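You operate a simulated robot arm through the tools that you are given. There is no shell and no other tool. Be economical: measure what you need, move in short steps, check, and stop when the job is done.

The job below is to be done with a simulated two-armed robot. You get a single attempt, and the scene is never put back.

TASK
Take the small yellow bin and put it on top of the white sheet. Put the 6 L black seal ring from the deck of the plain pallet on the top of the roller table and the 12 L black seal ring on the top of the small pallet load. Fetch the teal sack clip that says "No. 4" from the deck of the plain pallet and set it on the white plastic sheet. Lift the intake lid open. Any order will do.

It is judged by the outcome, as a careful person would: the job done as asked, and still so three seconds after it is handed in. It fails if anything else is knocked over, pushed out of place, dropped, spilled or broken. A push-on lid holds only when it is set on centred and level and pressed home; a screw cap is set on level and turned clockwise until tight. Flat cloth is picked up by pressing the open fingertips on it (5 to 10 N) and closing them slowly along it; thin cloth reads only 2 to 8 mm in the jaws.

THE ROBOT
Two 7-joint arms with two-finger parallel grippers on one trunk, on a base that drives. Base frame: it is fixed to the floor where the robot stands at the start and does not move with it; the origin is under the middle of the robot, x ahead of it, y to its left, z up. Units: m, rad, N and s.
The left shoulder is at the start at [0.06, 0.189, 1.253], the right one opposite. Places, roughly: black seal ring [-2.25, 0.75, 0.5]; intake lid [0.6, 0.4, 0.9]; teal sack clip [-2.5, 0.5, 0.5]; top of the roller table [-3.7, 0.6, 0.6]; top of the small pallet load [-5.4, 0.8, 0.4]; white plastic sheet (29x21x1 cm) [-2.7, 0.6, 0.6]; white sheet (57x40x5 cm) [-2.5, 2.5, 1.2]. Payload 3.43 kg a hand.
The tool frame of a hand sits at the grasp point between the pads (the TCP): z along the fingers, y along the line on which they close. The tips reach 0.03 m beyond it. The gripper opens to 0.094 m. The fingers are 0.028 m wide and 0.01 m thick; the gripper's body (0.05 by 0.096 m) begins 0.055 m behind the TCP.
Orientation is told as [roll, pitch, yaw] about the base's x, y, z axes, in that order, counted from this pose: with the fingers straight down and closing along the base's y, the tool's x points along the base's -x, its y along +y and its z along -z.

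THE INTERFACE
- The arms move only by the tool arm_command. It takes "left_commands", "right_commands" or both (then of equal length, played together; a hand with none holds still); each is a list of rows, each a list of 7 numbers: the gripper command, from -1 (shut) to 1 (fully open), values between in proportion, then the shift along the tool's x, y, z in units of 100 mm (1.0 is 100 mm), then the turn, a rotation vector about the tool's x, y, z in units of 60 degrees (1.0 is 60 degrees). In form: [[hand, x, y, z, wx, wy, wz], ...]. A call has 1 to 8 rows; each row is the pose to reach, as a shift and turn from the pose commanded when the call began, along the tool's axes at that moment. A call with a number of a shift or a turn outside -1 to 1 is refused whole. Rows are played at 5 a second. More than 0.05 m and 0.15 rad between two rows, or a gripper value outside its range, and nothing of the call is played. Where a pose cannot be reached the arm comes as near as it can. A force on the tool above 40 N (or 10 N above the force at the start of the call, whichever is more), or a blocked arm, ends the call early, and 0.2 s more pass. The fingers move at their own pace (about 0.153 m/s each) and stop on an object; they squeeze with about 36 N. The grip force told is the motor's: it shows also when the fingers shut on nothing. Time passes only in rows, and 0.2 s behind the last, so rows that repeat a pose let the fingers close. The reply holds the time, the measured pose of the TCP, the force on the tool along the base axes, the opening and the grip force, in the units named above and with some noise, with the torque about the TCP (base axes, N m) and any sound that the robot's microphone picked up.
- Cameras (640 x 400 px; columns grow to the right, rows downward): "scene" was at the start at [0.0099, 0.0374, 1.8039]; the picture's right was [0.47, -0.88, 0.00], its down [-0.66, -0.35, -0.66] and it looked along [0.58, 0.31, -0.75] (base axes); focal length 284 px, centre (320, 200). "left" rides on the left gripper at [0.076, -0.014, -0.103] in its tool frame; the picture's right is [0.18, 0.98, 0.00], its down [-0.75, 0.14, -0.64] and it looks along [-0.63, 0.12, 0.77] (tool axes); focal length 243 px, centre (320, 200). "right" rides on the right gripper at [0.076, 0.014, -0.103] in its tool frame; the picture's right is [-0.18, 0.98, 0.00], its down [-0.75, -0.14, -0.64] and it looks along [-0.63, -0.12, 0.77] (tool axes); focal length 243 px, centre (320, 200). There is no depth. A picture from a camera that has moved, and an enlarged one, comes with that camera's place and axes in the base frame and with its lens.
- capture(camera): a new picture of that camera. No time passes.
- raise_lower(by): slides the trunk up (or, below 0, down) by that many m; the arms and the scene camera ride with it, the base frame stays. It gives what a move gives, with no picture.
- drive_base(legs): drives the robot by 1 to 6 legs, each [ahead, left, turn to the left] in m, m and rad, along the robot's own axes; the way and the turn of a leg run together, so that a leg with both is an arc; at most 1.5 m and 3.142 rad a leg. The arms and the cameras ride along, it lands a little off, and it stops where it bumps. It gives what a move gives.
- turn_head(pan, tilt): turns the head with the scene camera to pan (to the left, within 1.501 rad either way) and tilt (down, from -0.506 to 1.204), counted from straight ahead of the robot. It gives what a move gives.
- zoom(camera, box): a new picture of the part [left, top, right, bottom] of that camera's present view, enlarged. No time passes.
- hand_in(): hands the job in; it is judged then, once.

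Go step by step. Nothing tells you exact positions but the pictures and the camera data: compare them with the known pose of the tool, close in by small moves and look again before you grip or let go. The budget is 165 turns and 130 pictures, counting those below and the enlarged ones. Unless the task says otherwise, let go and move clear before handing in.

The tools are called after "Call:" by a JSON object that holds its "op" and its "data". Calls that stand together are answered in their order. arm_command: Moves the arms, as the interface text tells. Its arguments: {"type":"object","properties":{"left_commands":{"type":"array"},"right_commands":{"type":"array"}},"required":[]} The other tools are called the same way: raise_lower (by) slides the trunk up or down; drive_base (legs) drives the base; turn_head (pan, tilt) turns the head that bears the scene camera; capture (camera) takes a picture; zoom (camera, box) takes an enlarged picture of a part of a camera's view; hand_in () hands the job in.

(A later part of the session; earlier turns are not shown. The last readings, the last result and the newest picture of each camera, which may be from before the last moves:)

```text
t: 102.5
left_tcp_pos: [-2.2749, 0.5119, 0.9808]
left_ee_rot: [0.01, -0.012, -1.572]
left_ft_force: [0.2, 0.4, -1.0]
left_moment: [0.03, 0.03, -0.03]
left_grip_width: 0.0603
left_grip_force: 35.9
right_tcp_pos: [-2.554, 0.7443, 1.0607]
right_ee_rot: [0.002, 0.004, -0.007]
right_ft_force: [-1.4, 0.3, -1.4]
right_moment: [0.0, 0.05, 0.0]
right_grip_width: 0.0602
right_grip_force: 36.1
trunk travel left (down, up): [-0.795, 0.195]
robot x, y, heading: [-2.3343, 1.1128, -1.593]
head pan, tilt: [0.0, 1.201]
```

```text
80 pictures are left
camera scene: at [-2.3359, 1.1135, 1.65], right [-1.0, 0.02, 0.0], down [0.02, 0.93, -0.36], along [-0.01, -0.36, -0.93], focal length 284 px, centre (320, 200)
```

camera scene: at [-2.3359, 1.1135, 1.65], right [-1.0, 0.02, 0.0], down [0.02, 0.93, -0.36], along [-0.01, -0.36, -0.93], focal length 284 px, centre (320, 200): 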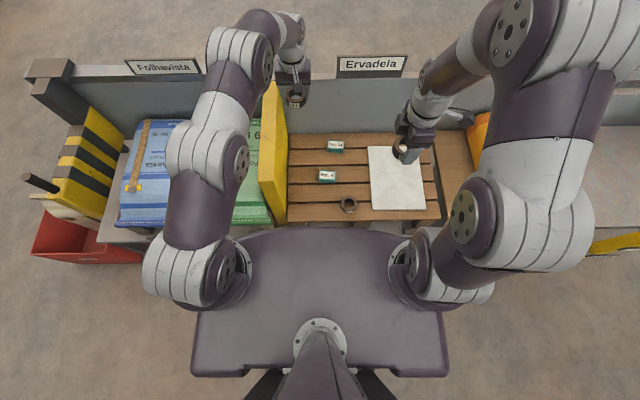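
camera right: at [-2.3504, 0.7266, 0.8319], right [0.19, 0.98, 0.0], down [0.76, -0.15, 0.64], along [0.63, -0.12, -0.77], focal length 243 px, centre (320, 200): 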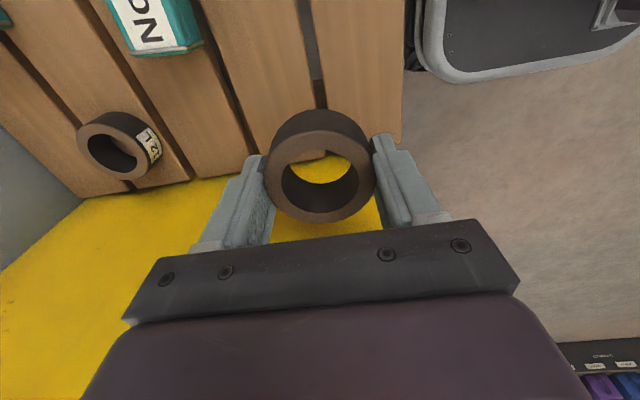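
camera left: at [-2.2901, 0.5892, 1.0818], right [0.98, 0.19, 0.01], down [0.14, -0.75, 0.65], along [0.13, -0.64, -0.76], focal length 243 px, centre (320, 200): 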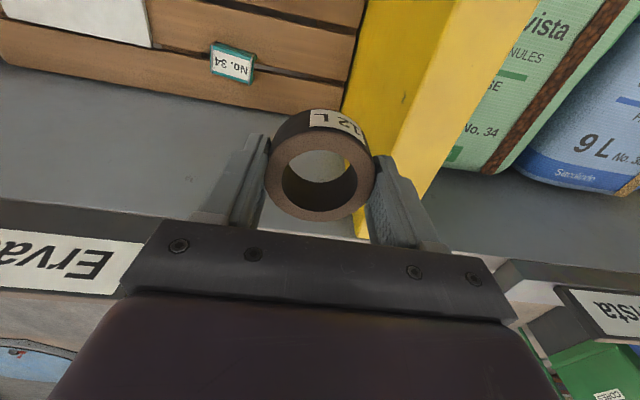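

Both rings are held. I'll back out and slide along the line toward the roller table.

Call:
{"op": "drive_base", "data": {"legs": [[-0.6, 0, 0], [0, -1.35, 0]]}}

Call:
{"op": "turn_head", "data": {"pan": 0, "tilt": 0.85}}

Call:
{"op": "capture", "data": {"camera": "scene"}}

```text
t: 112.2
left_tcp_pos: [-3.6101, 1.1272, 0.9816]
left_ee_rot: [0.009, -0.012, -1.564]
left_ft_force: [0.1, 0.6, 0.5]
left_moment: [0.01, 0.02, 0.02]
left_grip_width: 0.0599
left_grip_force: 36.2
right_tcp_pos: [-3.8917, 1.3576, 1.0616]
right_ee_rot: [0.001, 0.004, 0.001]
right_ft_force: [-0.4, -0.1, -0.1]
right_moment: [0.01, 0.01, -0.01]
right_grip_width: 0.0603
right_grip_force: 36.0
trunk travel left (down, up): [-0.795, 0.195]
robot x, y, heading: [-3.6742, 1.7215, -1.587]
head pan, tilt: [0.0, 1.201]
```

```text
t: 113.0
left_tcp_pos: [-3.611, 1.1266, 0.9813]
left_ee_rot: [0.009, -0.012, -1.565]
left_ft_force: [-0.4, -0.8, -1.3]
left_moment: [-0.01, -0.02, -0.02]
left_grip_width: 0.0602
left_grip_force: 36.0
right_tcp_pos: [-3.8912, 1.3563, 1.0596]
right_ee_rot: [0.003, 0.004, 0.001]
right_ft_force: [-0.4, -0.9, -1.5]
right_moment: [0.02, -0.01, 0.05]
right_grip_width: 0.0602
right_grip_force: 36.5
trunk travel left (down, up): [-0.795, 0.195]
robot x, y, heading: [-3.675, 1.726, -1.583]
head pan, tilt: [0.0, 0.85]
```

```text
79 pictures are left
camera scene: at [-3.6747, 1.7057, 1.6737], right [-1.0, 0.01, 0.0], down [0.01, 0.75, -0.66], along [-0.01, -0.66, -0.75], focal length 284 px, centre (320, 200)
```

scene: 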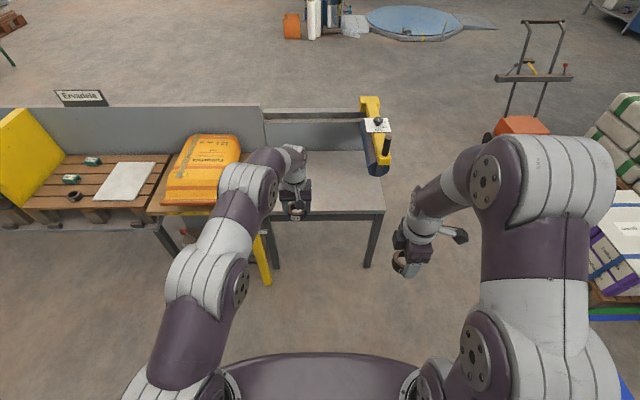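

Call:
{"op": "drive_base", "data": {"legs": [[0.48, -0.08, 0]]}}

Call:
{"op": "arm_command", "data": {"right_commands": [[-1, -0.2, -0.3, 0.1, 0, 0, 0], [-1, -0.5, -0.6, 0.3, 0, 0, 0], [-1, -0.8, -0.9, 0.5, 0, 0, 0], [-1, -1, -1, 0.8, 0, 0, 0], [-1, -1, -1, 1, 0, 0, 0]]}}

Call:
{"op": "capture", "data": {"camera": "right"}}

Call:
{"op": "capture", "data": {"camera": "scene"}}

```text
t: 115.9
left_tcp_pos: [-3.6961, 0.6514, 0.9812]
left_ee_rot: [0.008, -0.01, -1.561]
left_ft_force: [0.7, 0.1, -0.2]
left_moment: [-0.03, 0.0, -0.03]
left_grip_width: 0.0601
left_grip_force: 36.3
right_tcp_pos: [-3.9778, 0.881, 1.0612]
right_ee_rot: [0.003, 0.004, 0.004]
right_ft_force: [0.6, 0.0, 0.1]
right_moment: [-0.01, 0.04, -0.03]
right_grip_width: 0.06
right_grip_force: 35.9
trunk travel left (down, up): [-0.795, 0.195]
robot x, y, heading: [-3.7628, 1.2472, -1.586]
head pan, tilt: [0.0, 0.85]
```

```text
t: 116.4
left_tcp_pos: [-3.6942, 0.6534, 0.9803]
left_ee_rot: [0.007, -0.012, -1.56]
left_ft_force: [-0.3, 0.2, -1.6]
left_moment: [0.0, -0.01, -0.03]
left_grip_width: 0.0602
left_grip_force: 35.8
right_tcp_pos: [-3.94, 0.8398, 1.0427]
right_ee_rot: [0.017, 0.006, -0.001]
right_ft_force: [2.9, 15.9, 22.7]
right_moment: [-0.38, 0.08, 0.0]
right_grip_width: 0.0602
right_grip_force: 35.9
trunk travel left (down, up): [-0.795, 0.195]
robot x, y, heading: [-3.7634, 1.2477, -1.583]
head pan, tilt: [0.0, 0.85]
stopped in row 2 (right hand): the force on the tool passed its limit (the readings are from after the stop); the commanded pose is now the measured one
```

```text
78 pictures are left
camera right: at [-4.0167, 0.8522, 1.1463], right [0.19, 0.98, 0.01], down [0.76, -0.15, 0.64], along [0.63, -0.11, -0.77], focal length 243 px, centre (320, 200)
```

right: 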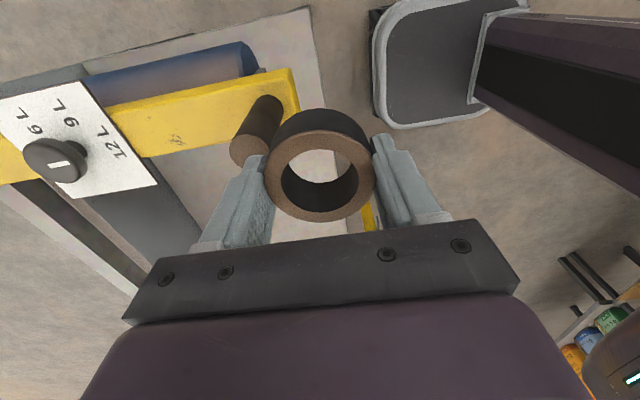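

```text
77 pictures are left
camera scene: at [-3.7597, 1.2326, 1.6738], right [-1.0, 0.01, 0.0], down [0.01, 0.75, -0.66], along [-0.01, -0.66, -0.75], focal length 284 px, centre (320, 200)
```

scene: 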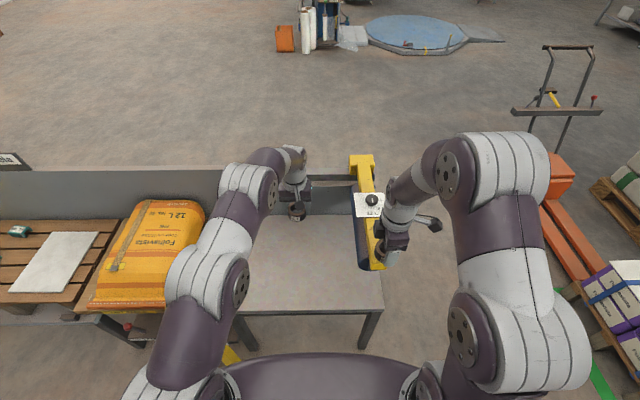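

The right hand touched the peg of the yellow press beam (top z≈1.0). I'll back off the way I came and check that nothing moved.

Call:
{"op": "arm_command", "data": {"right_commands": [[-1, 0.1, 0.1, -0.2, 0, 0, 0], [-1, 0.3, 0.4, -0.2, 0, 0, 0], [-1, 0.3, 0.8, -0.2, 0, 0, 0], [-1, 0.3, 1, -0.2, 0, 0, 0]]}}

Call:
{"op": "zoom", "data": {"camera": "scene", "box": [220, 130, 460, 280]}}

```text
t: 117.4
left_tcp_pos: [-3.6954, 0.6527, 0.9804]
left_ee_rot: [0.01, -0.01, -1.559]
left_ft_force: [0.5, -0.1, 0.3]
left_moment: [0.02, 0.02, 0.0]
left_grip_width: 0.0602
left_grip_force: 36.2
right_tcp_pos: [-3.9718, 0.9375, 1.0633]
right_ee_rot: [0.015, 0.006, -0.003]
right_ft_force: [-0.1, -0.2, -0.6]
right_moment: [0.0, 0.02, -0.01]
right_grip_width: 0.0601
right_grip_force: 36.5
trunk travel left (down, up): [-0.795, 0.195]
robot x, y, heading: [-3.7594, 1.247, -1.582]
head pan, tilt: [0.0, 0.85]
```

```text
2.67 times, centred on (340, 205) of scene
camera zoom: at [-3.7612, 1.23, 1.6738], right [-1.0, 0.01, 0.0], down [0.01, 0.75, -0.66], along [-0.01, -0.66, -0.75], focal length 759 px, centre (267, 187)
```

zoom: 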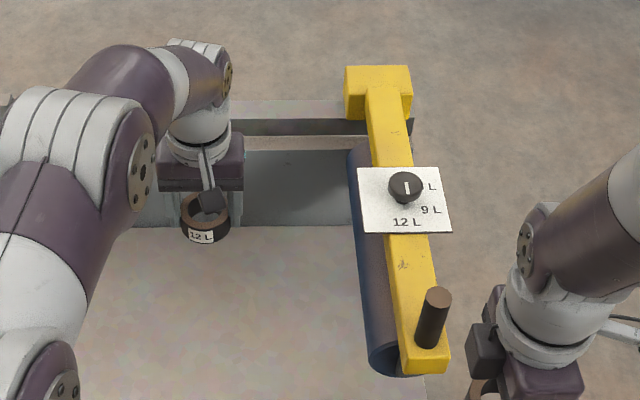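

The press beam looks unmoved. I'll shift the left hand aside and bring the right hand in front of the table, clear of the beam.

Call:
{"op": "arm_command", "data": {"left_commands": [[-1, 0, 0.3, 0, 0, 0, 0], [-1, 0, 0.6, 0, 0, 0, 0], [-1, 0, 0.9, 0, 0, 0, 0], [-1, 0, 1, 0, 0, 0, 0]], "right_commands": [[-1, 0, 0.4, 0, 0, 0, 0], [-1, -0.3, 0.7, 0, 0, 0, 0], [-1, -0.7, 0.7, 0, 0, 0, 0], [-1, -1, 0.7, 0, 0, 0, 0]]}}

Call:
{"op": "arm_command", "data": {"left_commands": [[-1, 0, 0.3, 0, 0, 0, 0], [-1, 0, 0.6, 0, 0, 0, 0], [-1, 0, 0.9, 0, 0, 0, 0], [-1, 0, 0.9, 0, 0, 0, 0]], "right_commands": [[-1, -0.4, 0, 0, 0, 0, 0], [-1, -0.8, -0.1, 0, 0, 0, 0], [-1, -1, -0.2, 0, 0, 0, 0], [-1, -1, -0.6, 0, 0, 0, 0]]}}

Call:
{"op": "arm_command", "data": {"right_commands": [[-1, -0.4, 0, 0.2, 0, 0, 0], [-1, -0.7, -0.3, 0.5, 0, 0, 0], [-1, -0.7, -0.6, 0.8, 0, 0, 0], [-1, -0.7, -1, 1, 0, 0, 0]]}}

Call:
{"op": "capture", "data": {"camera": "right"}}

```text
t: 118.4
left_tcp_pos: [-3.594, 0.6525, 0.9808]
left_ee_rot: [0.006, -0.01, -1.562]
left_ft_force: [1.1, -0.2, -0.7]
left_moment: [0.01, 0.02, 0.01]
left_grip_width: 0.0602
left_grip_force: 36.4
right_tcp_pos: [-3.8714, 1.0071, 1.0642]
right_ee_rot: [0.013, 0.005, -0.001]
right_ft_force: [-0.3, 0.8, 0.0]
right_moment: [-0.04, 0.02, 0.0]
right_grip_width: 0.0601
right_grip_force: 36.1
trunk travel left (down, up): [-0.795, 0.195]
robot x, y, heading: [-3.7608, 1.2503, -1.587]
head pan, tilt: [0.0, 0.85]
```

```text
t: 119.4
left_tcp_pos: [-3.5059, 0.6517, 0.9787]
left_ee_rot: [0.01, -0.006, -1.562]
left_ft_force: [0.7, -0.5, -1.7]
left_moment: [0.02, -0.03, -0.01]
left_grip_width: 0.0601
left_grip_force: 36.0
right_tcp_pos: [-3.7712, 0.9446, 1.063]
right_ee_rot: [0.017, 0.005, -0.003]
right_ft_force: [0.5, -0.6, 0.0]
right_moment: [-0.01, 0.0, -0.03]
right_grip_width: 0.0603
right_grip_force: 35.7
trunk travel left (down, up): [-0.795, 0.195]
robot x, y, heading: [-3.7635, 1.2461, -1.585]
head pan, tilt: [0.0, 0.85]
```

```text
refused: row 2 steps farther than a row can; nothing moved
```

```text
75 pictures are left
camera right: at [-3.8466, 0.9566, 1.1659], right [0.19, 0.98, 0.01], down [0.76, -0.15, 0.64], along [0.63, -0.11, -0.77], focal length 243 px, centre (320, 200)
```

right: 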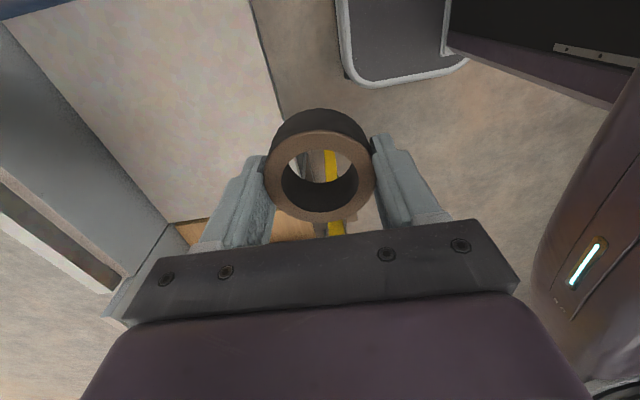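

Call:
{"op": "arm_command", "data": {"right_commands": [[-1, -0.3, -0.2, 0.2, 0, 0, 0], [-1, -0.5, -0.4, 0.45, 0, 0, 0], [-1, -0.6, -0.65, 0.7, 0, 0, 0], [-1, -0.7, -0.9, 0.95, 0, 0, 0], [-1, -0.7, -1, 1, 0, 0, 0]]}}

Call:
{"op": "arm_command", "data": {"right_commands": [[-1, 0, -0.3, 0.3, 0, 0, 0], [-1, 0, -0.6, 0.6, 0, 0, 0], [-1, 0, -0.9, 0.9, 0, 0, 0], [-1, 0, -1, 1, 0, 0, 0]]}}

Call:
{"op": "capture", "data": {"camera": "right"}}

```text
t: 120.6
left_tcp_pos: [-3.5075, 0.6527, 0.9812]
left_ee_rot: [0.008, -0.009, -1.562]
left_ft_force: [0.6, -0.7, -0.8]
left_moment: [-0.03, 0.0, 0.05]
left_grip_width: 0.06
left_grip_force: 36.2
right_tcp_pos: [-3.7026, 0.8473, 0.9608]
right_ee_rot: [0.014, 0.005, 0.001]
right_ft_force: [0.3, -0.4, -0.8]
right_moment: [0.0, -0.01, -0.04]
right_grip_width: 0.0603
right_grip_force: 36.5
trunk travel left (down, up): [-0.795, 0.195]
robot x, y, heading: [-3.7643, 1.2469, -1.583]
head pan, tilt: [0.0, 0.85]
```

```text
t: 121.6
left_tcp_pos: [-3.5073, 0.6519, 0.9809]
left_ee_rot: [0.009, -0.008, -1.56]
left_ft_force: [0.0, 0.2, -0.9]
left_moment: [-0.01, 0.02, 0.01]
left_grip_width: 0.0597
left_grip_force: 35.9
right_tcp_pos: [-3.7029, 0.7481, 0.8597]
right_ee_rot: [0.013, 0.007, -0.002]
right_ft_force: [-0.5, 0.6, -0.9]
right_moment: [0.0, 0.01, 0.01]
right_grip_width: 0.0603
right_grip_force: 36.7
trunk travel left (down, up): [-0.795, 0.195]
robot x, y, heading: [-3.7634, 1.2487, -1.58]
head pan, tilt: [0.0, 0.85]
```

```text
74 pictures are left
camera right: at [-3.7788, 0.7614, 0.9626], right [0.19, 0.98, 0.01], down [0.76, -0.15, 0.64], along [0.63, -0.11, -0.77], focal length 243 px, centre (320, 200)
```

right: 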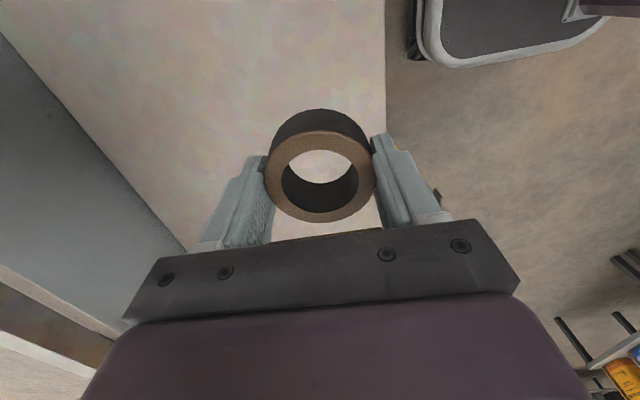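

Call:
{"op": "arm_command", "data": {"right_commands": [[-1, 0, -0.3, 0.3, 0, 0, 0], [-1, 0, -0.6, 0.6, 0, 0, 0], [-1, 0, -0.9, 0.9, 0, 0, 0], [-1, 0, -0.9, 1, 0, 0, 0]]}}

Call:
{"op": "arm_command", "data": {"right_commands": [[-1, 0, 0, 0.3, 0, 0, 0], [-1, 0, 0, 0.6, 0, 0, 0], [-1, 0, 0, 0.8, 0, 0, 0], [-1, 0, 0, 0.9, 0, 0, 0], [-1, 0, 0, 1, 0, 0, 0]]}}

Call:
{"op": "capture", "data": {"camera": "right"}}

```text
t: 122.6
left_tcp_pos: [-3.5068, 0.6512, 0.9808]
left_ee_rot: [0.01, -0.007, -1.562]
left_ft_force: [0.2, -0.2, -0.3]
left_moment: [0.03, -0.01, -0.03]
left_grip_width: 0.0601
left_grip_force: 36.0
right_tcp_pos: [-3.7218, 0.7004, 0.7819]
right_ee_rot: [0.014, 0.008, -0.003]
right_ft_force: [-0.7, 0.5, -0.5]
right_moment: [0.01, 0.03, -0.02]
right_grip_width: 0.0601
right_grip_force: 36.5
right hand out of reach, approached as far as the arm can: row 2, 3, 4
trunk travel left (down, up): [-0.795, 0.195]
robot x, y, heading: [-3.762, 1.2446, -1.584]
head pan, tilt: [0.0, 0.85]
```

```text
t: 123.8
left_tcp_pos: [-3.5071, 0.653, 0.9807]
left_ee_rot: [0.01, -0.01, -1.561]
left_ft_force: [0.1, -0.3, -2.0]
left_moment: [-0.02, -0.02, -0.02]
left_grip_width: 0.0601
left_grip_force: 35.8
right_tcp_pos: [-3.7082, 0.6722, 0.785]
right_ee_rot: [-0.106, -0.052, 0.003]
right_ft_force: [0.3, -0.7, -0.3]
right_moment: [-0.01, 0.01, -0.02]
right_grip_width: 0.0601
right_grip_force: 37.0
right hand out of reach, approached as far as the arm can: row 1, 2, 3, 4, 5
trunk travel left (down, up): [-0.795, 0.195]
robot x, y, heading: [-3.7643, 1.2475, -1.583]
head pan, tilt: [0.0, 0.85]
stopped in row 5 (right hand): the arm was blocked; the commanded pose is now the measured one
```

```text
73 pictures are left
camera right: at [-3.7894, 0.6979, 0.8819], right [0.19, 0.98, -0.1], down [0.72, -0.07, 0.69], along [0.67, -0.2, -0.72], focal length 243 px, centre (320, 200)
```

right: 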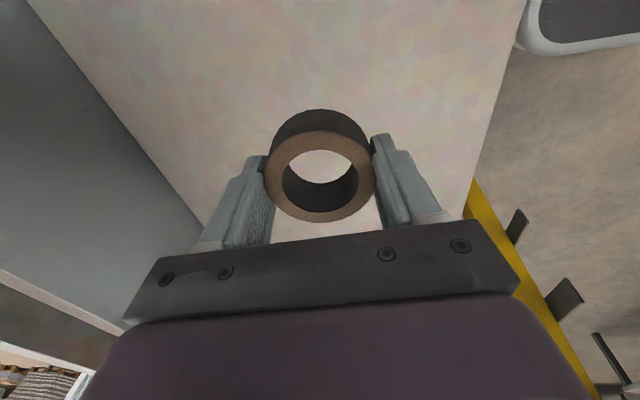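

I've hit the reach limit at this trunk height, so I'll lower the trunk 0.1 m and re-level the hand.

Call:
{"op": "raise_lower", "data": {"by": -0.1}}

Call:
{"op": "arm_command", "data": {"right_commands": [[-1, 0, 0.1, 0, -0.05, 0.02, 0], [-1, 0, 0.15, 0, -0.1, 0.05, 0], [-1, 0, 0.15, 0, -0.1, 0.05, 0]]}}

```text
t: 125.1
left_tcp_pos: [-3.5075, 0.6532, 0.8808]
left_ee_rot: [0.009, -0.008, -1.559]
left_ft_force: [-0.2, 0.3, -1.3]
left_moment: [0.01, 0.0, 0.01]
left_grip_width: 0.0598
left_grip_force: 36.0
right_tcp_pos: [-3.7084, 0.6727, 0.6858]
right_ee_rot: [-0.109, -0.053, 0.004]
right_ft_force: [-0.7, -0.1, -1.0]
right_moment: [-0.01, 0.01, 0.04]
right_grip_width: 0.0603
right_grip_force: 35.7
trunk travel left (down, up): [-0.695, 0.295]
robot x, y, heading: [-3.7616, 1.2456, -1.588]
head pan, tilt: [0.0, 0.85]
```

```text
t: 125.9
left_tcp_pos: [-3.5077, 0.653, 0.8818]
left_ee_rot: [0.01, -0.008, -1.56]
left_ft_force: [0.6, 0.6, -0.3]
left_moment: [-0.04, 0.01, -0.02]
left_grip_width: 0.06
left_grip_force: 35.7
right_tcp_pos: [-3.7132, 0.6978, 0.6862]
right_ee_rot: [0.001, 0.002, 0.001]
right_ft_force: [-0.8, 0.2, -0.1]
right_moment: [0.03, 0.01, -0.03]
right_grip_width: 0.0601
right_grip_force: 35.9
right hand out of reach, approached as far as the arm can: row 2, 3
trunk travel left (down, up): [-0.695, 0.295]
robot x, y, heading: [-3.7624, 1.2501, -1.582]
head pan, tilt: [0.0, 0.85]
```

Call:
{"op": "raise_lower", "data": {"by": -0.03}}

Call:
{"op": "arm_command", "data": {"right_commands": [[-1, 0, 0.05, 0.08, 0, 0, 0], [-1, 0, 0.1, 0.16, 0, 0, 0], [-1, 0, 0.1, 0.24, 0, 0, 0], [-1, 0, 0.1, 0.32, 0, 0, 0]]}}

Call:
{"op": "capture", "data": {"camera": "right"}}

```text
t: 126.7
left_tcp_pos: [-3.5061, 0.653, 0.8525]
left_ee_rot: [0.009, -0.008, -1.56]
left_ft_force: [-0.3, 0.7, -0.4]
left_moment: [0.01, -0.01, -0.01]
left_grip_width: 0.0597
left_grip_force: 36.2
right_tcp_pos: [-3.7143, 0.6996, 0.6586]
right_ee_rot: [0.0, 0.001, 0.0]
right_ft_force: [1.0, 0.3, -1.2]
right_moment: [-0.01, -0.01, 0.01]
right_grip_width: 0.0601
right_grip_force: 35.8
trunk travel left (down, up): [-0.665, 0.325]
robot x, y, heading: [-3.7639, 1.2487, -1.584]
head pan, tilt: [0.0, 0.85]
```

```text
t: 127.7
left_tcp_pos: [-3.5069, 0.6547, 0.853]
left_ee_rot: [0.01, -0.013, -1.562]
left_ft_force: [-0.5, 0.5, -0.7]
left_moment: [-0.02, -0.01, -0.06]
left_grip_width: 0.06
left_grip_force: 35.7
right_tcp_pos: [-3.7135, 0.7084, 0.6401]
right_ee_rot: [-0.004, 0.001, -0.001]
right_ft_force: [-4.9, 11.0, 14.6]
right_moment: [0.7, -0.05, 0.27]
right_grip_width: 0.0601
right_grip_force: 35.8
right hand out of reach, approached as far as the arm can: row 4
trunk travel left (down, up): [-0.665, 0.325]
robot x, y, heading: [-3.7628, 1.2479, -1.583]
head pan, tilt: [0.0, 0.85]
stopped in row 4 (right hand): the force on the tool passed its limit (the readings are from after the stop); the commanded pose is now the measured one
```

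```text
72 pictures are left
camera right: at [-3.7894, 0.7226, 0.7427], right [0.18, 0.98, 0.0], down [0.75, -0.14, 0.64], along [0.63, -0.12, -0.77], focal length 243 px, centre (320, 200)
```

right: 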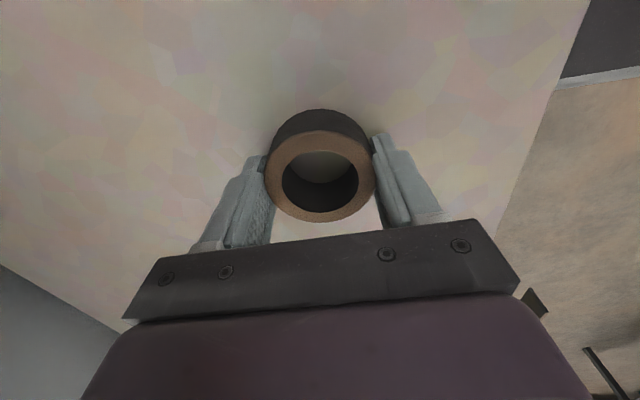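

The ring is in contact with the table top. I'll release it and rise.

Call:
{"op": "arm_command", "data": {"right_commands": [[-0.5, 0, 0, 0, 0, 0, 0], [0.5, 0, 0, 0, 0, 0, 0], [1, 0, 0, 0, 0, 0, 0], [1, 0, 0, -0.3, 0, 0, 0], [1, 0, 0.1, -0.6, 0, 0, 0], [1, 0, 0.3, -1, 0, 0, 0]]}}

Call:
{"op": "capture", "data": {"camera": "right"}}

```text
t: 129.1
left_tcp_pos: [-3.507, 0.6536, 0.8512]
left_ee_rot: [0.009, -0.012, -1.56]
left_ft_force: [0.0, 0.7, -0.3]
left_moment: [-0.01, -0.01, 0.01]
left_grip_width: 0.0602
left_grip_force: 36.7
right_tcp_pos: [-3.7142, 0.7391, 0.7382]
right_ee_rot: [-0.004, -0.001, 0.001]
right_ft_force: [-0.6, 0.4, 0.3]
right_moment: [-0.03, 0.02, -0.01]
right_grip_width: 0.0942
right_grip_force: 0.1
trunk travel left (down, up): [-0.665, 0.325]
robot x, y, heading: [-3.7593, 1.2494, -1.578]
head pan, tilt: [0.0, 0.85]
```

```text
71 pictures are left
camera right: at [-3.7898, 0.7527, 0.8401], right [0.18, 0.98, 0.0], down [0.75, -0.14, 0.64], along [0.63, -0.12, -0.77], focal length 243 px, centre (320, 200)
```

right: 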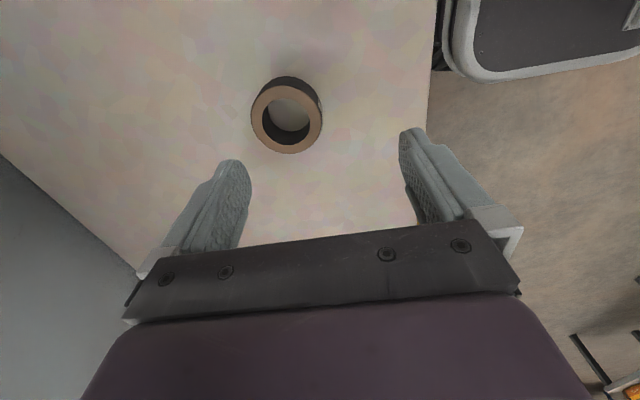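

The 6 L ring is on the roller table. Next I'll take the 12 L ring to the small pallet load near [-5.45, 0.8].

Call:
{"op": "raise_lower", "data": {"by": 0.2}}

Call:
{"op": "drive_base", "data": {"legs": [[-0.45, 0, 0], [0, -1.3, 0]]}}

Call:
{"op": "turn_head", "data": {"pan": -0.3, "tilt": 0.85}}

Call:
{"op": "capture", "data": {"camera": "scene"}}

```text
t: 131.2
left_tcp_pos: [-3.507, 0.6525, 1.0515]
left_ee_rot: [0.009, -0.01, -1.561]
left_ft_force: [0.8, 0.2, 0.0]
left_moment: [0.03, 0.0, -0.01]
left_grip_width: 0.06
left_grip_force: 35.7
right_tcp_pos: [-3.7134, 0.7389, 0.9369]
right_ee_rot: [-0.002, 0.001, -0.001]
right_ft_force: [0.8, 0.2, 0.6]
right_moment: [-0.01, -0.01, -0.01]
right_grip_width: 0.094
right_grip_force: 0.1
trunk travel left (down, up): [-0.865, 0.125]
robot x, y, heading: [-3.7637, 1.2499, -1.584]
head pan, tilt: [0.0, 0.85]
```

```text
t: 140.1
left_tcp_pos: [-4.7995, 1.1207, 1.0505]
left_ee_rot: [0.008, -0.008, -1.563]
left_ft_force: [-0.5, -0.5, -0.2]
left_moment: [0.01, 0.0, -0.03]
left_grip_width: 0.0597
left_grip_force: 35.8
right_tcp_pos: [-5.006, 1.2044, 0.9369]
right_ee_rot: [-0.001, -0.002, -0.001]
right_ft_force: [-0.1, -0.3, -0.5]
right_moment: [-0.01, 0.03, 0.0]
right_grip_width: 0.094
right_grip_force: 0.1
trunk travel left (down, up): [-0.865, 0.125]
robot x, y, heading: [-5.0577, 1.7148, -1.582]
head pan, tilt: [0.0, 0.85]
```

```text
t: 140.8
left_tcp_pos: [-4.7997, 1.1203, 1.0521]
left_ee_rot: [0.008, -0.008, -1.565]
left_ft_force: [-0.1, -1.0, -0.7]
left_moment: [0.02, 0.01, -0.01]
left_grip_width: 0.0597
left_grip_force: 35.9
right_tcp_pos: [-5.0055, 1.2048, 0.9367]
right_ee_rot: [-0.001, 0.001, -0.002]
right_ft_force: [0.7, -0.1, -0.5]
right_moment: [-0.01, 0.01, 0.0]
right_grip_width: 0.0941
right_grip_force: 0.0
trunk travel left (down, up): [-0.865, 0.125]
robot x, y, heading: [-5.0551, 1.7166, -1.583]
head pan, tilt: [-0.3, 0.85]
```

```text
70 pictures are left
camera scene: at [-5.0755, 1.7004, 1.7438], right [-0.95, 0.31, 0.0], down [0.23, 0.71, -0.66], along [-0.2, -0.63, -0.75], focal length 284 px, centre (320, 200)
```

scene: 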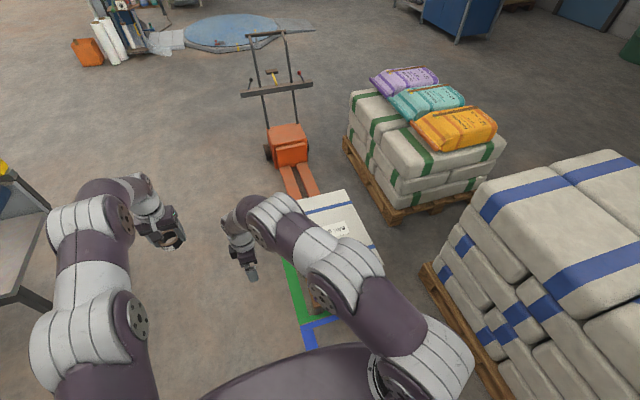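

The load top is at about [-5.49, 0.87, 0.4]. I'll fold the right hand aside and then position to place with the left.

Call:
{"op": "arm_command", "data": {"right_commands": [[0, 0.2, 0.2, -0.2, 0, 0, 0], [0, 0.5, 0.4, -0.4, 0, 0, 0], [0, 0.8, 0.6, -0.6, 0, 0, 0], [0, 1, 0.8, -0.8, 0, 0, 0]]}}

Call:
{"op": "arm_command", "data": {"right_commands": [[0, 0.3, 0, 0, 0, 0, 0], [0, 0.6, 0.2, 0, 0, 0, 0], [0, 0.9, 0.3, 0, 0, 0, 0], [0, 1, 0.4, 0, 0, 0, 0]]}}

Call:
{"op": "drive_base", "data": {"legs": [[0.2, -0.28, 0]]}}

Call:
{"op": "turn_head", "data": {"pan": 0, "tilt": 0.95}}

Call:
{"op": "capture", "data": {"camera": "scene"}}

```text
t: 141.8
left_tcp_pos: [-4.8002, 1.1218, 1.0514]
left_ee_rot: [0.008, -0.011, -1.564]
left_ft_force: [0.0, -0.4, -1.3]
left_moment: [-0.01, 0.01, -0.02]
left_grip_width: 0.0598
left_grip_force: 35.9
right_tcp_pos: [-5.1075, 1.2876, 1.0175]
right_ee_rot: [-0.003, 0.0, -0.001]
right_ft_force: [-0.2, -0.1, 0.2]
right_moment: [-0.03, -0.02, -0.01]
right_grip_width: 0.0472
right_grip_force: 0.1
trunk travel left (down, up): [-0.865, 0.125]
robot x, y, heading: [-5.0554, 1.7168, -1.585]
head pan, tilt: [-0.3, 0.85]
```

```text
t: 142.8
left_tcp_pos: [-4.8, 1.1201, 1.0519]
left_ee_rot: [0.008, -0.009, -1.566]
left_ft_force: [0.0, -0.1, -0.4]
left_moment: [-0.03, 0.05, 0.02]
left_grip_width: 0.0595
left_grip_force: 36.4
right_tcp_pos: [-5.2063, 1.3262, 1.0182]
right_ee_rot: [-0.004, 0.002, -0.002]
right_ft_force: [0.1, -0.5, 0.0]
right_moment: [-0.04, 0.01, 0.01]
right_grip_width: 0.0472
right_grip_force: 0.1
trunk travel left (down, up): [-0.865, 0.125]
robot x, y, heading: [-5.0481, 1.7137, -1.588]
head pan, tilt: [-0.3, 0.85]
```

```text
t: 145.1
left_tcp_pos: [-5.0795, 0.9225, 1.0522]
left_ee_rot: [0.008, -0.008, -1.563]
left_ft_force: [-0.3, -0.1, 0.1]
left_moment: [0.0, 0.05, -0.01]
left_grip_width: 0.06
left_grip_force: 35.5
right_tcp_pos: [-5.4862, 1.1291, 1.0176]
right_ee_rot: [-0.003, 0.0, -0.001]
right_ft_force: [0.0, -0.3, 0.6]
right_moment: [0.02, -0.02, -0.03]
right_grip_width: 0.0469
right_grip_force: 0.2
trunk travel left (down, up): [-0.865, 0.125]
robot x, y, heading: [-5.3339, 1.5148, -1.587]
head pan, tilt: [-0.3, 0.85]
```

```text
t: 145.9
left_tcp_pos: [-5.0795, 0.923, 1.0517]
left_ee_rot: [0.009, -0.008, -1.562]
left_ft_force: [-0.3, 0.3, -0.3]
left_moment: [0.0, 0.03, 0.03]
left_grip_width: 0.06
left_grip_force: 35.9
right_tcp_pos: [-5.4857, 1.1271, 1.0173]
right_ee_rot: [-0.002, -0.001, -0.002]
right_ft_force: [0.6, -0.8, 0.5]
right_moment: [0.01, -0.04, 0.01]
right_grip_width: 0.0468
right_grip_force: 0.1
trunk travel left (down, up): [-0.865, 0.125]
robot x, y, heading: [-5.3349, 1.5182, -1.584]
head pan, tilt: [0.0, 0.949]
```

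```text
69 pictures are left
camera scene: at [-5.3337, 1.5038, 1.7363], right [-1.0, 0.01, 0.0], down [0.01, 0.81, -0.58], along [-0.01, -0.58, -0.81], focal length 284 px, centre (320, 200)
```

scene: 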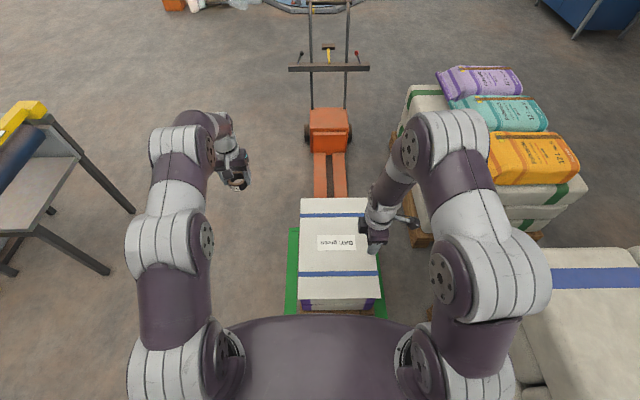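

The load top spans x −5.62..−5.24, y 0.55..1.11. I'll bring the left hand over it and lower the trunk.

Call:
{"op": "arm_command", "data": {"left_commands": [[-1, 0, -0.3, 0, 0, 0, 0], [-1, 0, -0.6, 0, 0, 0, 0], [-1, 0, -0.9, 0, 0, 0, 0], [-1, 0, -1, 0, 0, 0, 0]]}}

Call:
{"op": "arm_command", "data": {"left_commands": [[-1, 0, -0.3, 0, 0, 0, 0], [-1, 0, -0.6, 0, 0, 0, 0], [-1, 0, -0.9, 0, 0, 0, 0], [-1, 0, -1, 0, 0, 0, 0]]}}

Call:
{"op": "arm_command", "data": {"left_commands": [[-1, 0, -0.3, 0.3, 0, 0, 0], [-1, 0, -0.6, 0.6, 0, 0, 0], [-1, 0, -0.7, 1, 0, 0, 0], [-1, 0, -0.7, 1, 0, 0, 0]]}}

Call:
{"op": "raise_lower", "data": {"by": -0.4}}

Call:
{"op": "capture", "data": {"camera": "left"}}

Call:
{"op": "capture", "data": {"camera": "scene"}}

```text
t: 146.9
left_tcp_pos: [-5.1794, 0.9203, 1.0504]
left_ee_rot: [0.009, -0.009, -1.564]
left_ft_force: [1.1, -0.6, -1.1]
left_moment: [0.0, 0.01, -0.02]
left_grip_width: 0.0599
left_grip_force: 36.1
right_tcp_pos: [-5.4873, 1.1272, 1.0179]
right_ee_rot: [-0.001, -0.001, 0.0]
right_ft_force: [0.3, -0.2, 0.1]
right_moment: [0.01, -0.02, 0.02]
right_grip_width: 0.047
right_grip_force: 0.1
trunk travel left (down, up): [-0.865, 0.125]
robot x, y, heading: [-5.3363, 1.5181, -1.585]
head pan, tilt: [0.0, 0.949]
```

```text
t: 147.9
left_tcp_pos: [-5.279, 0.9211, 1.0515]
left_ee_rot: [0.009, -0.008, -1.561]
left_ft_force: [-0.6, 0.9, -0.4]
left_moment: [0.0, 0.01, 0.01]
left_grip_width: 0.0597
left_grip_force: 35.9
right_tcp_pos: [-5.4859, 1.1269, 1.0162]
right_ee_rot: [0.0, 0.0, 0.001]
right_ft_force: [-0.4, 0.8, -0.1]
right_moment: [0.0, 0.02, -0.01]
right_grip_width: 0.0472
right_grip_force: 0.0
trunk travel left (down, up): [-0.865, 0.125]
robot x, y, heading: [-5.3359, 1.5121, -1.584]
head pan, tilt: [0.0, 0.949]
```

```text
t: 148.9
left_tcp_pos: [-5.3471, 0.9286, 0.9493]
left_ee_rot: [0.008, -0.008, -1.562]
left_ft_force: [0.1, 0.1, -0.3]
left_moment: [0.0, 0.0, 0.0]
left_grip_width: 0.0599
left_grip_force: 35.9
left hand out of reach, approached as far as the arm can: row 2, 3, 4
right_tcp_pos: [-5.4862, 1.1269, 1.0164]
right_ee_rot: [-0.002, -0.001, -0.003]
right_ft_force: [0.0, 0.2, -0.1]
right_moment: [0.0, 0.03, -0.02]
right_grip_width: 0.0471
right_grip_force: 0.0
trunk travel left (down, up): [-0.865, 0.125]
robot x, y, heading: [-5.3324, 1.5155, -1.586]
head pan, tilt: [0.0, 0.949]
```

```text
t: 152.7
left_tcp_pos: [-5.3466, 0.9267, 0.5501]
left_ee_rot: [0.008, -0.008, -1.56]
left_ft_force: [-0.3, 0.4, -0.6]
left_moment: [0.04, 0.02, 0.01]
left_grip_width: 0.06
left_grip_force: 35.8
right_tcp_pos: [-5.4868, 1.1275, 0.6178]
right_ee_rot: [-0.005, 0.001, -0.001]
right_ft_force: [-0.6, -0.3, 1.5]
right_moment: [0.01, 0.01, 0.01]
right_grip_width: 0.047
right_grip_force: 0.2
trunk travel left (down, up): [-0.465, 0.525]
robot x, y, heading: [-5.3344, 1.5156, -1.582]
head pan, tilt: [0.0, 0.949]
```

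```text
68 pictures are left
camera left: at [-5.3617, 1.0039, 0.6513], right [0.98, 0.19, 0.01], down [0.14, -0.75, 0.65], along [0.13, -0.64, -0.76], focal length 243 px, centre (320, 200)
```

left: 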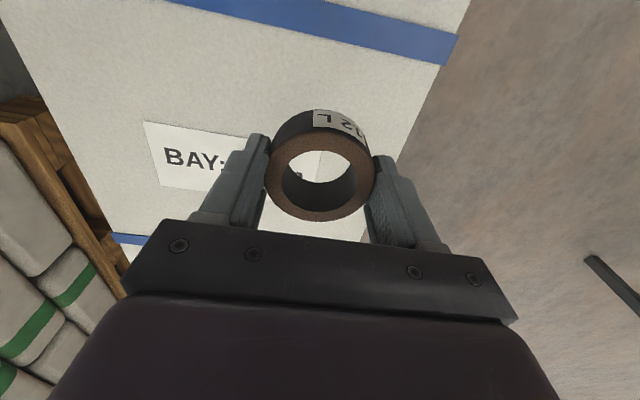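

```text
67 pictures are left
camera scene: at [-5.3332, 1.5043, 1.3363], right [-1.0, 0.01, 0.0], down [0.01, 0.81, -0.58], along [-0.01, -0.58, -0.81], focal length 284 px, centre (320, 200)
```

scene: 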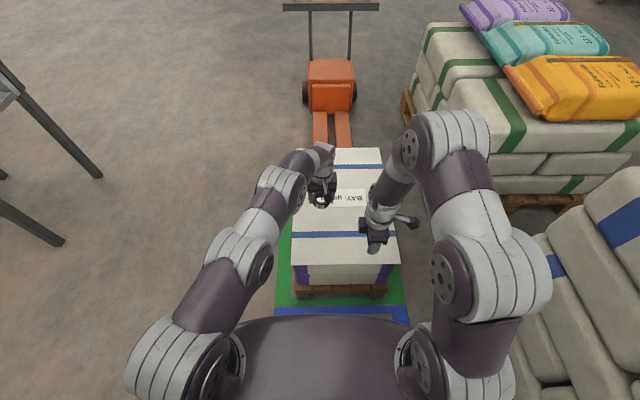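

The spot below the ring is clear, between strap and label and about 10 cm from the edge. I'll lower it.

Call:
{"op": "arm_command", "data": {"left_commands": [[-1, 0, 0, 0.3, 0, 0, 0], [-1, 0, 0, 0.6, 0, 0, 0], [-1, 0, 0, 0.8, 0, 0, 0], [-1, 0, 0, 0.9, 0, 0, 0], [-1, 0, 0, 1, 0, 0, 0]]}}

Call:
{"op": "arm_command", "data": {"left_commands": [[-1, 0, 0, 0.08, 0, 0, 0], [-1, 0, 0, 0.16, 0, 0, 0], [-1, 0, 0, 0.24, 0, 0, 0], [-1, 0, 0, 0.32, 0, 0, 0], [-1, 0, 0, 0.4, 0, 0, 0], [-1, 0, 0, 0.5, 0, 0, 0]]}}

Call:
{"op": "capture", "data": {"camera": "left"}}

```text
t: 153.9
left_tcp_pos: [-5.3398, 0.9429, 0.4643]
left_ee_rot: [0.01, -0.009, -1.561]
left_ft_force: [-0.8, -0.9, 0.6]
left_moment: [-0.02, 0.02, -0.01]
left_grip_width: 0.0601
left_grip_force: 36.0
left hand out of reach, approached as far as the arm can: row 2, 3, 4, 5
right_tcp_pos: [-5.4855, 1.1271, 0.6175]
right_ee_rot: [-0.002, 0.0, -0.001]
right_ft_force: [-0.1, -0.2, -0.7]
right_moment: [-0.03, 0.03, 0.0]
right_grip_width: 0.0471
right_grip_force: 0.2
trunk travel left (down, up): [-0.465, 0.525]
robot x, y, heading: [-5.3353, 1.519, -1.585]
head pan, tilt: [0.0, 0.949]
```

```text
t: 155.3
left_tcp_pos: [-5.3355, 0.9488, 0.4318]
left_ee_rot: [0.002, -0.023, -1.561]
left_ft_force: [-0.2, -1.3, 0.0]
left_moment: [0.01, 0.0, -0.01]
left_grip_width: 0.0599
left_grip_force: 36.2
left hand out of reach, approached as far as the arm can: row 2, 3, 4, 5, 6
right_tcp_pos: [-5.4851, 1.1279, 0.6182]
right_ee_rot: [-0.001, 0.0, -0.002]
right_ft_force: [0.1, -1.2, 0.0]
right_moment: [0.03, -0.04, -0.01]
right_grip_width: 0.0468
right_grip_force: 0.1
trunk travel left (down, up): [-0.465, 0.525]
robot x, y, heading: [-5.3359, 1.5211, -1.581]
head pan, tilt: [0.0, 0.949]
```

```text
66 pictures are left
camera left: at [-5.3509, 1.0272, 0.5318], right [0.98, 0.19, 0.0], down [0.15, -0.74, 0.66], along [0.13, -0.65, -0.75], focal length 243 px, centre (320, 200)
```

left: 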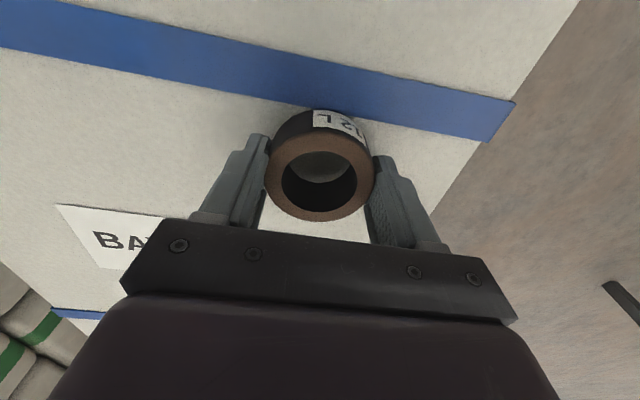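

Call:
{"op": "arm_command", "data": {"left_commands": [[-1, 0, 0, -0.3, 0, 0, 0], [-1, -0.1, 0, -0.6, 0, 0, 0], [-1, -0.2, 0, -0.6, 0.01, 0.01, 0], [-1, -0.2, 0, -0.6, 0.01, 0.01, 0]]}}

Call:
{"op": "raise_lower", "data": {"by": -0.1}}

```text
t: 156.3
left_tcp_pos: [-5.3334, 0.9378, 0.4817]
left_ee_rot: [-0.001, 0.0, -1.563]
left_ft_force: [-0.5, 0.7, -0.3]
left_moment: [0.01, 0.01, -0.02]
left_grip_width: 0.0598
left_grip_force: 36.0
right_tcp_pos: [-5.4863, 1.1267, 0.6175]
right_ee_rot: [-0.002, -0.001, -0.002]
right_ft_force: [-0.9, -0.1, -0.4]
right_moment: [0.03, 0.02, 0.01]
right_grip_width: 0.047
right_grip_force: 0.2
trunk travel left (down, up): [-0.465, 0.525]
robot x, y, heading: [-5.3336, 1.5176, -1.588]
head pan, tilt: [0.0, 0.949]
```

```text
t: 157.2
left_tcp_pos: [-5.3343, 0.9377, 0.4267]
left_ee_rot: [0.001, 0.006, -1.56]
left_ft_force: [1.3, 8.1, 11.6]
left_moment: [-0.09, -0.05, 0.06]
left_grip_width: 0.0596
left_grip_force: 35.4
right_tcp_pos: [-5.4861, 1.1283, 0.5571]
right_ee_rot: [-0.003, -0.001, 0.001]
right_ft_force: [-0.1, -0.3, -0.5]
right_moment: [0.01, 0.0, 0.02]
right_grip_width: 0.0469
right_grip_force: 0.1
trunk travel left (down, up): [-0.405, 0.585]
robot x, y, heading: [-5.3347, 1.5173, -1.584]
head pan, tilt: [0.0, 0.949]
stopped: the force on the tool passed its limit (the readings are from after the stop); the commanded pose is now the measured one
```

The ring has contact at the load top, about z=0.393. I'll release it and rise.

Call:
{"op": "arm_command", "data": {"left_commands": [[-0.5, 0, 0, 0, 0, 0, 0], [0.5, 0, 0, 0, 0, 0, 0], [1, 0, 0, 0, 0, 0, 0], [1, 0, 0, -0.3, 0, 0, 0], [1, 0, 0, -0.6, 0, 0, 0], [1, 0.3, 0, -1, 0, 0, 0]]}}

Call:
{"op": "raise_lower", "data": {"by": 0.5}}

Call:
{"op": "capture", "data": {"camera": "scene"}}

```text
t: 158.6
left_tcp_pos: [-5.3346, 0.9681, 0.5262]
left_ee_rot: [-0.001, 0.007, -1.563]
left_ft_force: [-0.2, 0.9, 0.0]
left_moment: [0.01, -0.05, 0.03]
left_grip_width: 0.0937
left_grip_force: 0.1
right_tcp_pos: [-5.4856, 1.1287, 0.5585]
right_ee_rot: [-0.003, -0.001, 0.001]
right_ft_force: [-0.1, 0.1, -0.1]
right_moment: [0.04, -0.01, -0.02]
right_grip_width: 0.047
right_grip_force: 0.1
trunk travel left (down, up): [-0.405, 0.585]
robot x, y, heading: [-5.3335, 1.519, -1.588]
head pan, tilt: [0.0, 0.949]
```

```text
refused: 0.5 is not a number from -0.4 to 0.4
```

```text
65 pictures are left
camera scene: at [-5.3332, 1.5053, 1.2762], right [-1.0, 0.01, 0.0], down [0.01, 0.81, -0.58], along [-0.01, -0.58, -0.81], focal length 284 px, centre (320, 200)
```

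scene: 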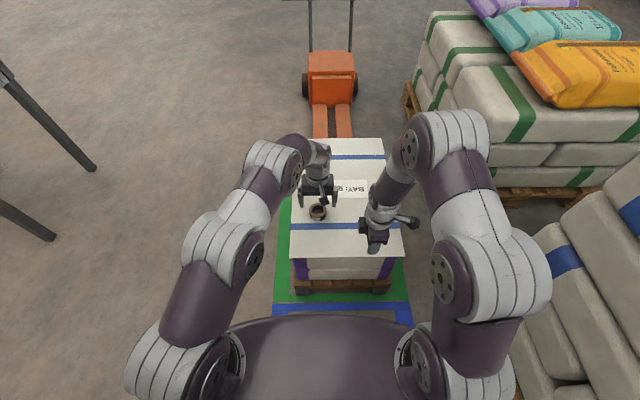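

Both rings are placed. I'll raise up and drive back to the plain pallet for the clip.

Call:
{"op": "raise_lower", "data": {"by": 0.4}}

Call:
{"op": "drive_base", "data": {"legs": [[-0.25, 0, 0], [0, 1.5, 0], [0, 1.25, 0]]}}

Call:
{"op": "turn_head", "data": {"pan": 0, "tilt": 0.85}}

Call:
{"op": "capture", "data": {"camera": "scene"}}

```text
t: 162.4
left_tcp_pos: [-5.3338, 0.9672, 0.9253]
left_ee_rot: [0.002, 0.006, -1.56]
left_ft_force: [0.1, -0.6, -0.1]
left_moment: [-0.02, -0.01, 0.0]
left_grip_width: 0.0941
left_grip_force: 0.1
right_tcp_pos: [-5.4858, 1.1277, 0.958]
right_ee_rot: [-0.003, 0.0, 0.001]
right_ft_force: [-0.5, 0.1, -0.3]
right_moment: [-0.01, 0.02, 0.01]
right_grip_width: 0.0468
right_grip_force: 0.1
trunk travel left (down, up): [-0.805, 0.185]
robot x, y, heading: [-5.3362, 1.5182, -1.587]
head pan, tilt: [0.0, 0.949]
```

```text
t: 177.1
left_tcp_pos: [-2.5868, 1.1867, 0.9252]
left_ee_rot: [-0.001, 0.004, -1.555]
left_ft_force: [-0.5, -0.1, 0.2]
left_moment: [0.03, 0.0, 0.0]
left_grip_width: 0.0943
left_grip_force: 0.0
right_tcp_pos: [-2.7381, 1.3457, 0.9572]
right_ee_rot: [-0.004, -0.001, 0.004]
right_ft_force: [0.1, -0.3, -0.4]
right_moment: [-0.01, -0.01, 0.01]
right_grip_width: 0.0468
right_grip_force: 0.1
trunk travel left (down, up): [-0.805, 0.185]
robot x, y, heading: [-2.5869, 1.7385, -1.58]
head pan, tilt: [0.0, 0.949]
```

```text
t: 177.8
left_tcp_pos: [-2.5856, 1.1866, 0.9261]
left_ee_rot: [0.001, 0.005, -1.556]
left_ft_force: [0.3, 0.4, 0.1]
left_moment: [0.02, -0.03, -0.02]
left_grip_width: 0.0939
left_grip_force: 0.0
right_tcp_pos: [-2.7372, 1.3476, 0.9575]
right_ee_rot: [-0.001, -0.001, 0.004]
right_ft_force: [-0.1, 0.6, 0.2]
right_moment: [0.0, -0.01, 0.02]
right_grip_width: 0.0472
right_grip_force: 0.0
trunk travel left (down, up): [-0.805, 0.185]
robot x, y, heading: [-2.589, 1.735, -1.577]
head pan, tilt: [0.0, 0.85]
```

```text
64 pictures are left
camera scene: at [-2.5869, 1.7183, 1.6838], right [-1.0, 0.01, 0.0], down [0.01, 0.75, -0.66], along [-0.01, -0.66, -0.75], focal length 284 px, centre (320, 200)
```

scene: 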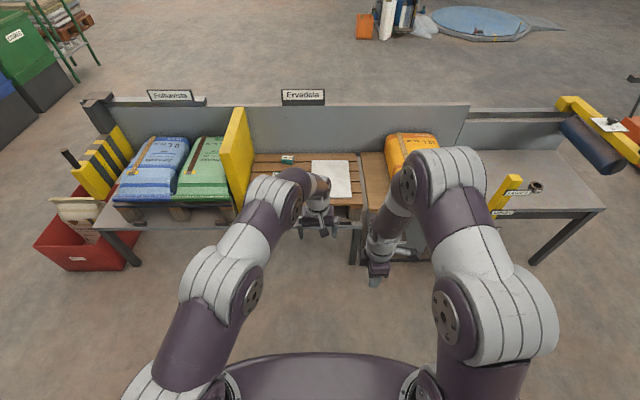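

Call:
{"op": "drive_base", "data": {"legs": [[0.57, 0, 0]]}}

Call:
{"op": "arm_command", "data": {"left_commands": [[1, 0, 0.3, 0, 0, 0, 0], [1, 0, 0.6, 0, 0, 0, 0], [1, 0, 0.9, 0, 0, 0, 0], [1, 0, 1, 0, 0, 0, 0]], "right_commands": [[0, 0.3, 0, 0, 0, 0, 0], [0, 0.6, 0, 0, 0, 0, 0], [0, 0.9, 0, 0, 0, 0, 0], [0, 0.9, 0, 0, 0, 0, 0]]}}

Call:
{"op": "arm_command", "data": {"left_commands": [[1, 0, 0.3, 0, 0, 0, 0], [1, 0, 0.6, 0, 0, 0, 0], [1, 0, 0.9, 0, 0, 0, 0], [1, 0, 1, 0, 0, 0, 0]]}}

Call:
{"op": "raise_lower", "data": {"by": -0.17}}

Call:
{"op": "capture", "data": {"camera": "left"}}

```text
t: 181.1
left_tcp_pos: [-2.5932, 0.6128, 0.9257]
left_ee_rot: [0.002, 0.005, -1.56]
left_ft_force: [0.6, -0.2, -0.1]
left_moment: [0.0, 0.0, -0.02]
left_grip_width: 0.094
left_grip_force: 0.1
right_tcp_pos: [-2.7447, 0.7729, 0.9575]
right_ee_rot: [-0.002, 0.0, 0.002]
right_ft_force: [-0.1, -1.3, 0.0]
right_moment: [0.02, -0.01, -0.03]
right_grip_width: 0.0468
right_grip_force: 0.1
trunk travel left (down, up): [-0.805, 0.185]
robot x, y, heading: [-2.5909, 1.1636, -1.586]
head pan, tilt: [0.0, 0.85]
```

```text
t: 182.1
left_tcp_pos: [-2.4927, 0.614, 0.925]
left_ee_rot: [-0.002, 0.004, -1.56]
left_ft_force: [-0.4, 0.7, -0.3]
left_moment: [-0.01, 0.02, 0.02]
left_grip_width: 0.094
left_grip_force: 0.0
right_tcp_pos: [-2.8361, 0.7727, 0.9585]
right_ee_rot: [-0.002, 0.0, 0.0]
right_ft_force: [-0.4, -0.7, -0.2]
right_moment: [-0.01, -0.03, 0.0]
right_grip_width: 0.0469
right_grip_force: 0.0
trunk travel left (down, up): [-0.805, 0.185]
robot x, y, heading: [-2.5939, 1.1589, -1.583]
head pan, tilt: [0.0, 0.85]
```

```text
t: 183.1
left_tcp_pos: [-2.3941, 0.6156, 0.9256]
left_ee_rot: [0.002, 0.006, -1.56]
left_ft_force: [-0.6, 0.0, -1.2]
left_moment: [0.01, 0.02, 0.01]
left_grip_width: 0.0938
left_grip_force: 0.1
right_tcp_pos: [-2.836, 0.7716, 0.9584]
right_ee_rot: [-0.002, 0.001, -0.001]
right_ft_force: [0.1, 0.4, -0.7]
right_moment: [0.01, -0.01, 0.01]
right_grip_width: 0.047
right_grip_force: 0.0
trunk travel left (down, up): [-0.805, 0.185]
robot x, y, heading: [-2.5973, 1.1644, -1.583]
head pan, tilt: [0.0, 0.85]
```

```text
t: 185.0
left_tcp_pos: [-2.3925, 0.6142, 0.7561]
left_ee_rot: [0.0, 0.006, -1.559]
left_ft_force: [-0.3, 0.0, 0.8]
left_moment: [-0.01, -0.02, 0.02]
left_grip_width: 0.0942
left_grip_force: 0.0
right_tcp_pos: [-2.8356, 0.7723, 0.7879]
right_ee_rot: [-0.002, 0.0, 0.001]
right_ft_force: [1.2, 0.1, -1.0]
right_moment: [-0.02, 0.0, -0.01]
right_grip_width: 0.047
right_grip_force: 0.0
trunk travel left (down, up): [-0.635, 0.355]
robot x, y, heading: [-2.5931, 1.1619, -1.586]
head pan, tilt: [0.0, 0.85]
```

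```text
63 pictures are left
camera left: at [-2.409, 0.6894, 0.8587], right [0.98, 0.19, 0.0], down [0.15, -0.76, 0.64], along [0.12, -0.63, -0.77], focal length 243 px, centre (320, 200)
```

left: 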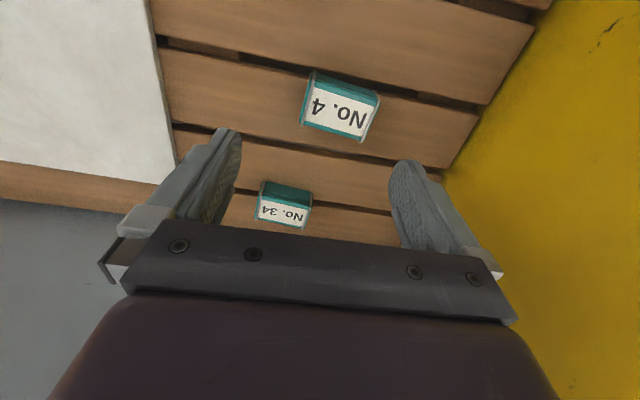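

The No. 4 clip lies at about [-2.376, 0.613], long side along x, about 66 mm. I'll centre on it and descend.

Call:
{"op": "arm_command", "data": {"left_commands": [[1, 0, 0.1, 0.2, 0, 0, 0.04], [1, 0, 0.165, 0.4, 0, 0, 0.08], [1, 0, 0.165, 0.6, 0, 0, 0.08], [1, 0, 0.165, 0.8, 0, 0, 0.08], [1, 0, 0.165, 0.8, 0, 0, 0.08]]}}

Call:
{"op": "capture", "data": {"camera": "left"}}

```text
t: 186.2
left_tcp_pos: [-2.378, 0.6151, 0.6756]
left_ee_rot: [-0.001, 0.003, -1.644]
left_ft_force: [0.3, -0.1, 0.6]
left_moment: [-0.02, -0.02, 0.03]
left_grip_width: 0.0943
left_grip_force: 0.0
right_tcp_pos: [-2.8363, 0.7711, 0.7876]
right_ee_rot: [-0.001, 0.001, 0.0]
right_ft_force: [0.3, -0.4, 0.4]
right_moment: [0.02, -0.01, 0.01]
right_grip_width: 0.0469
right_grip_force: 0.0
trunk travel left (down, up): [-0.635, 0.355]
robot x, y, heading: [-2.5957, 1.1602, -1.578]
head pan, tilt: [0.0, 0.85]
```

```text
62 pictures are left
camera left: at [-2.3863, 0.6913, 0.7782], right [0.99, 0.11, 0.0], down [0.09, -0.77, 0.64], along [0.07, -0.63, -0.77], focal length 243 px, centre (320, 200)
```

left: 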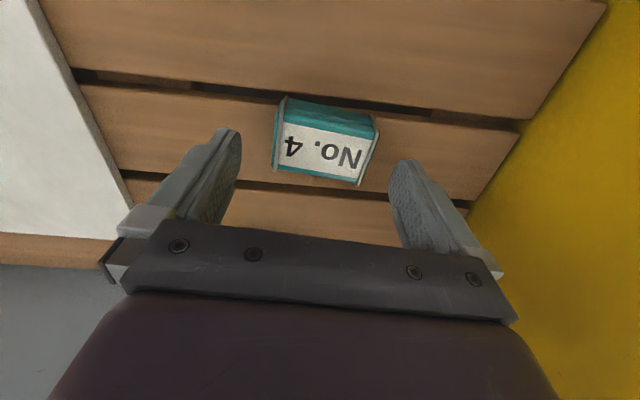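

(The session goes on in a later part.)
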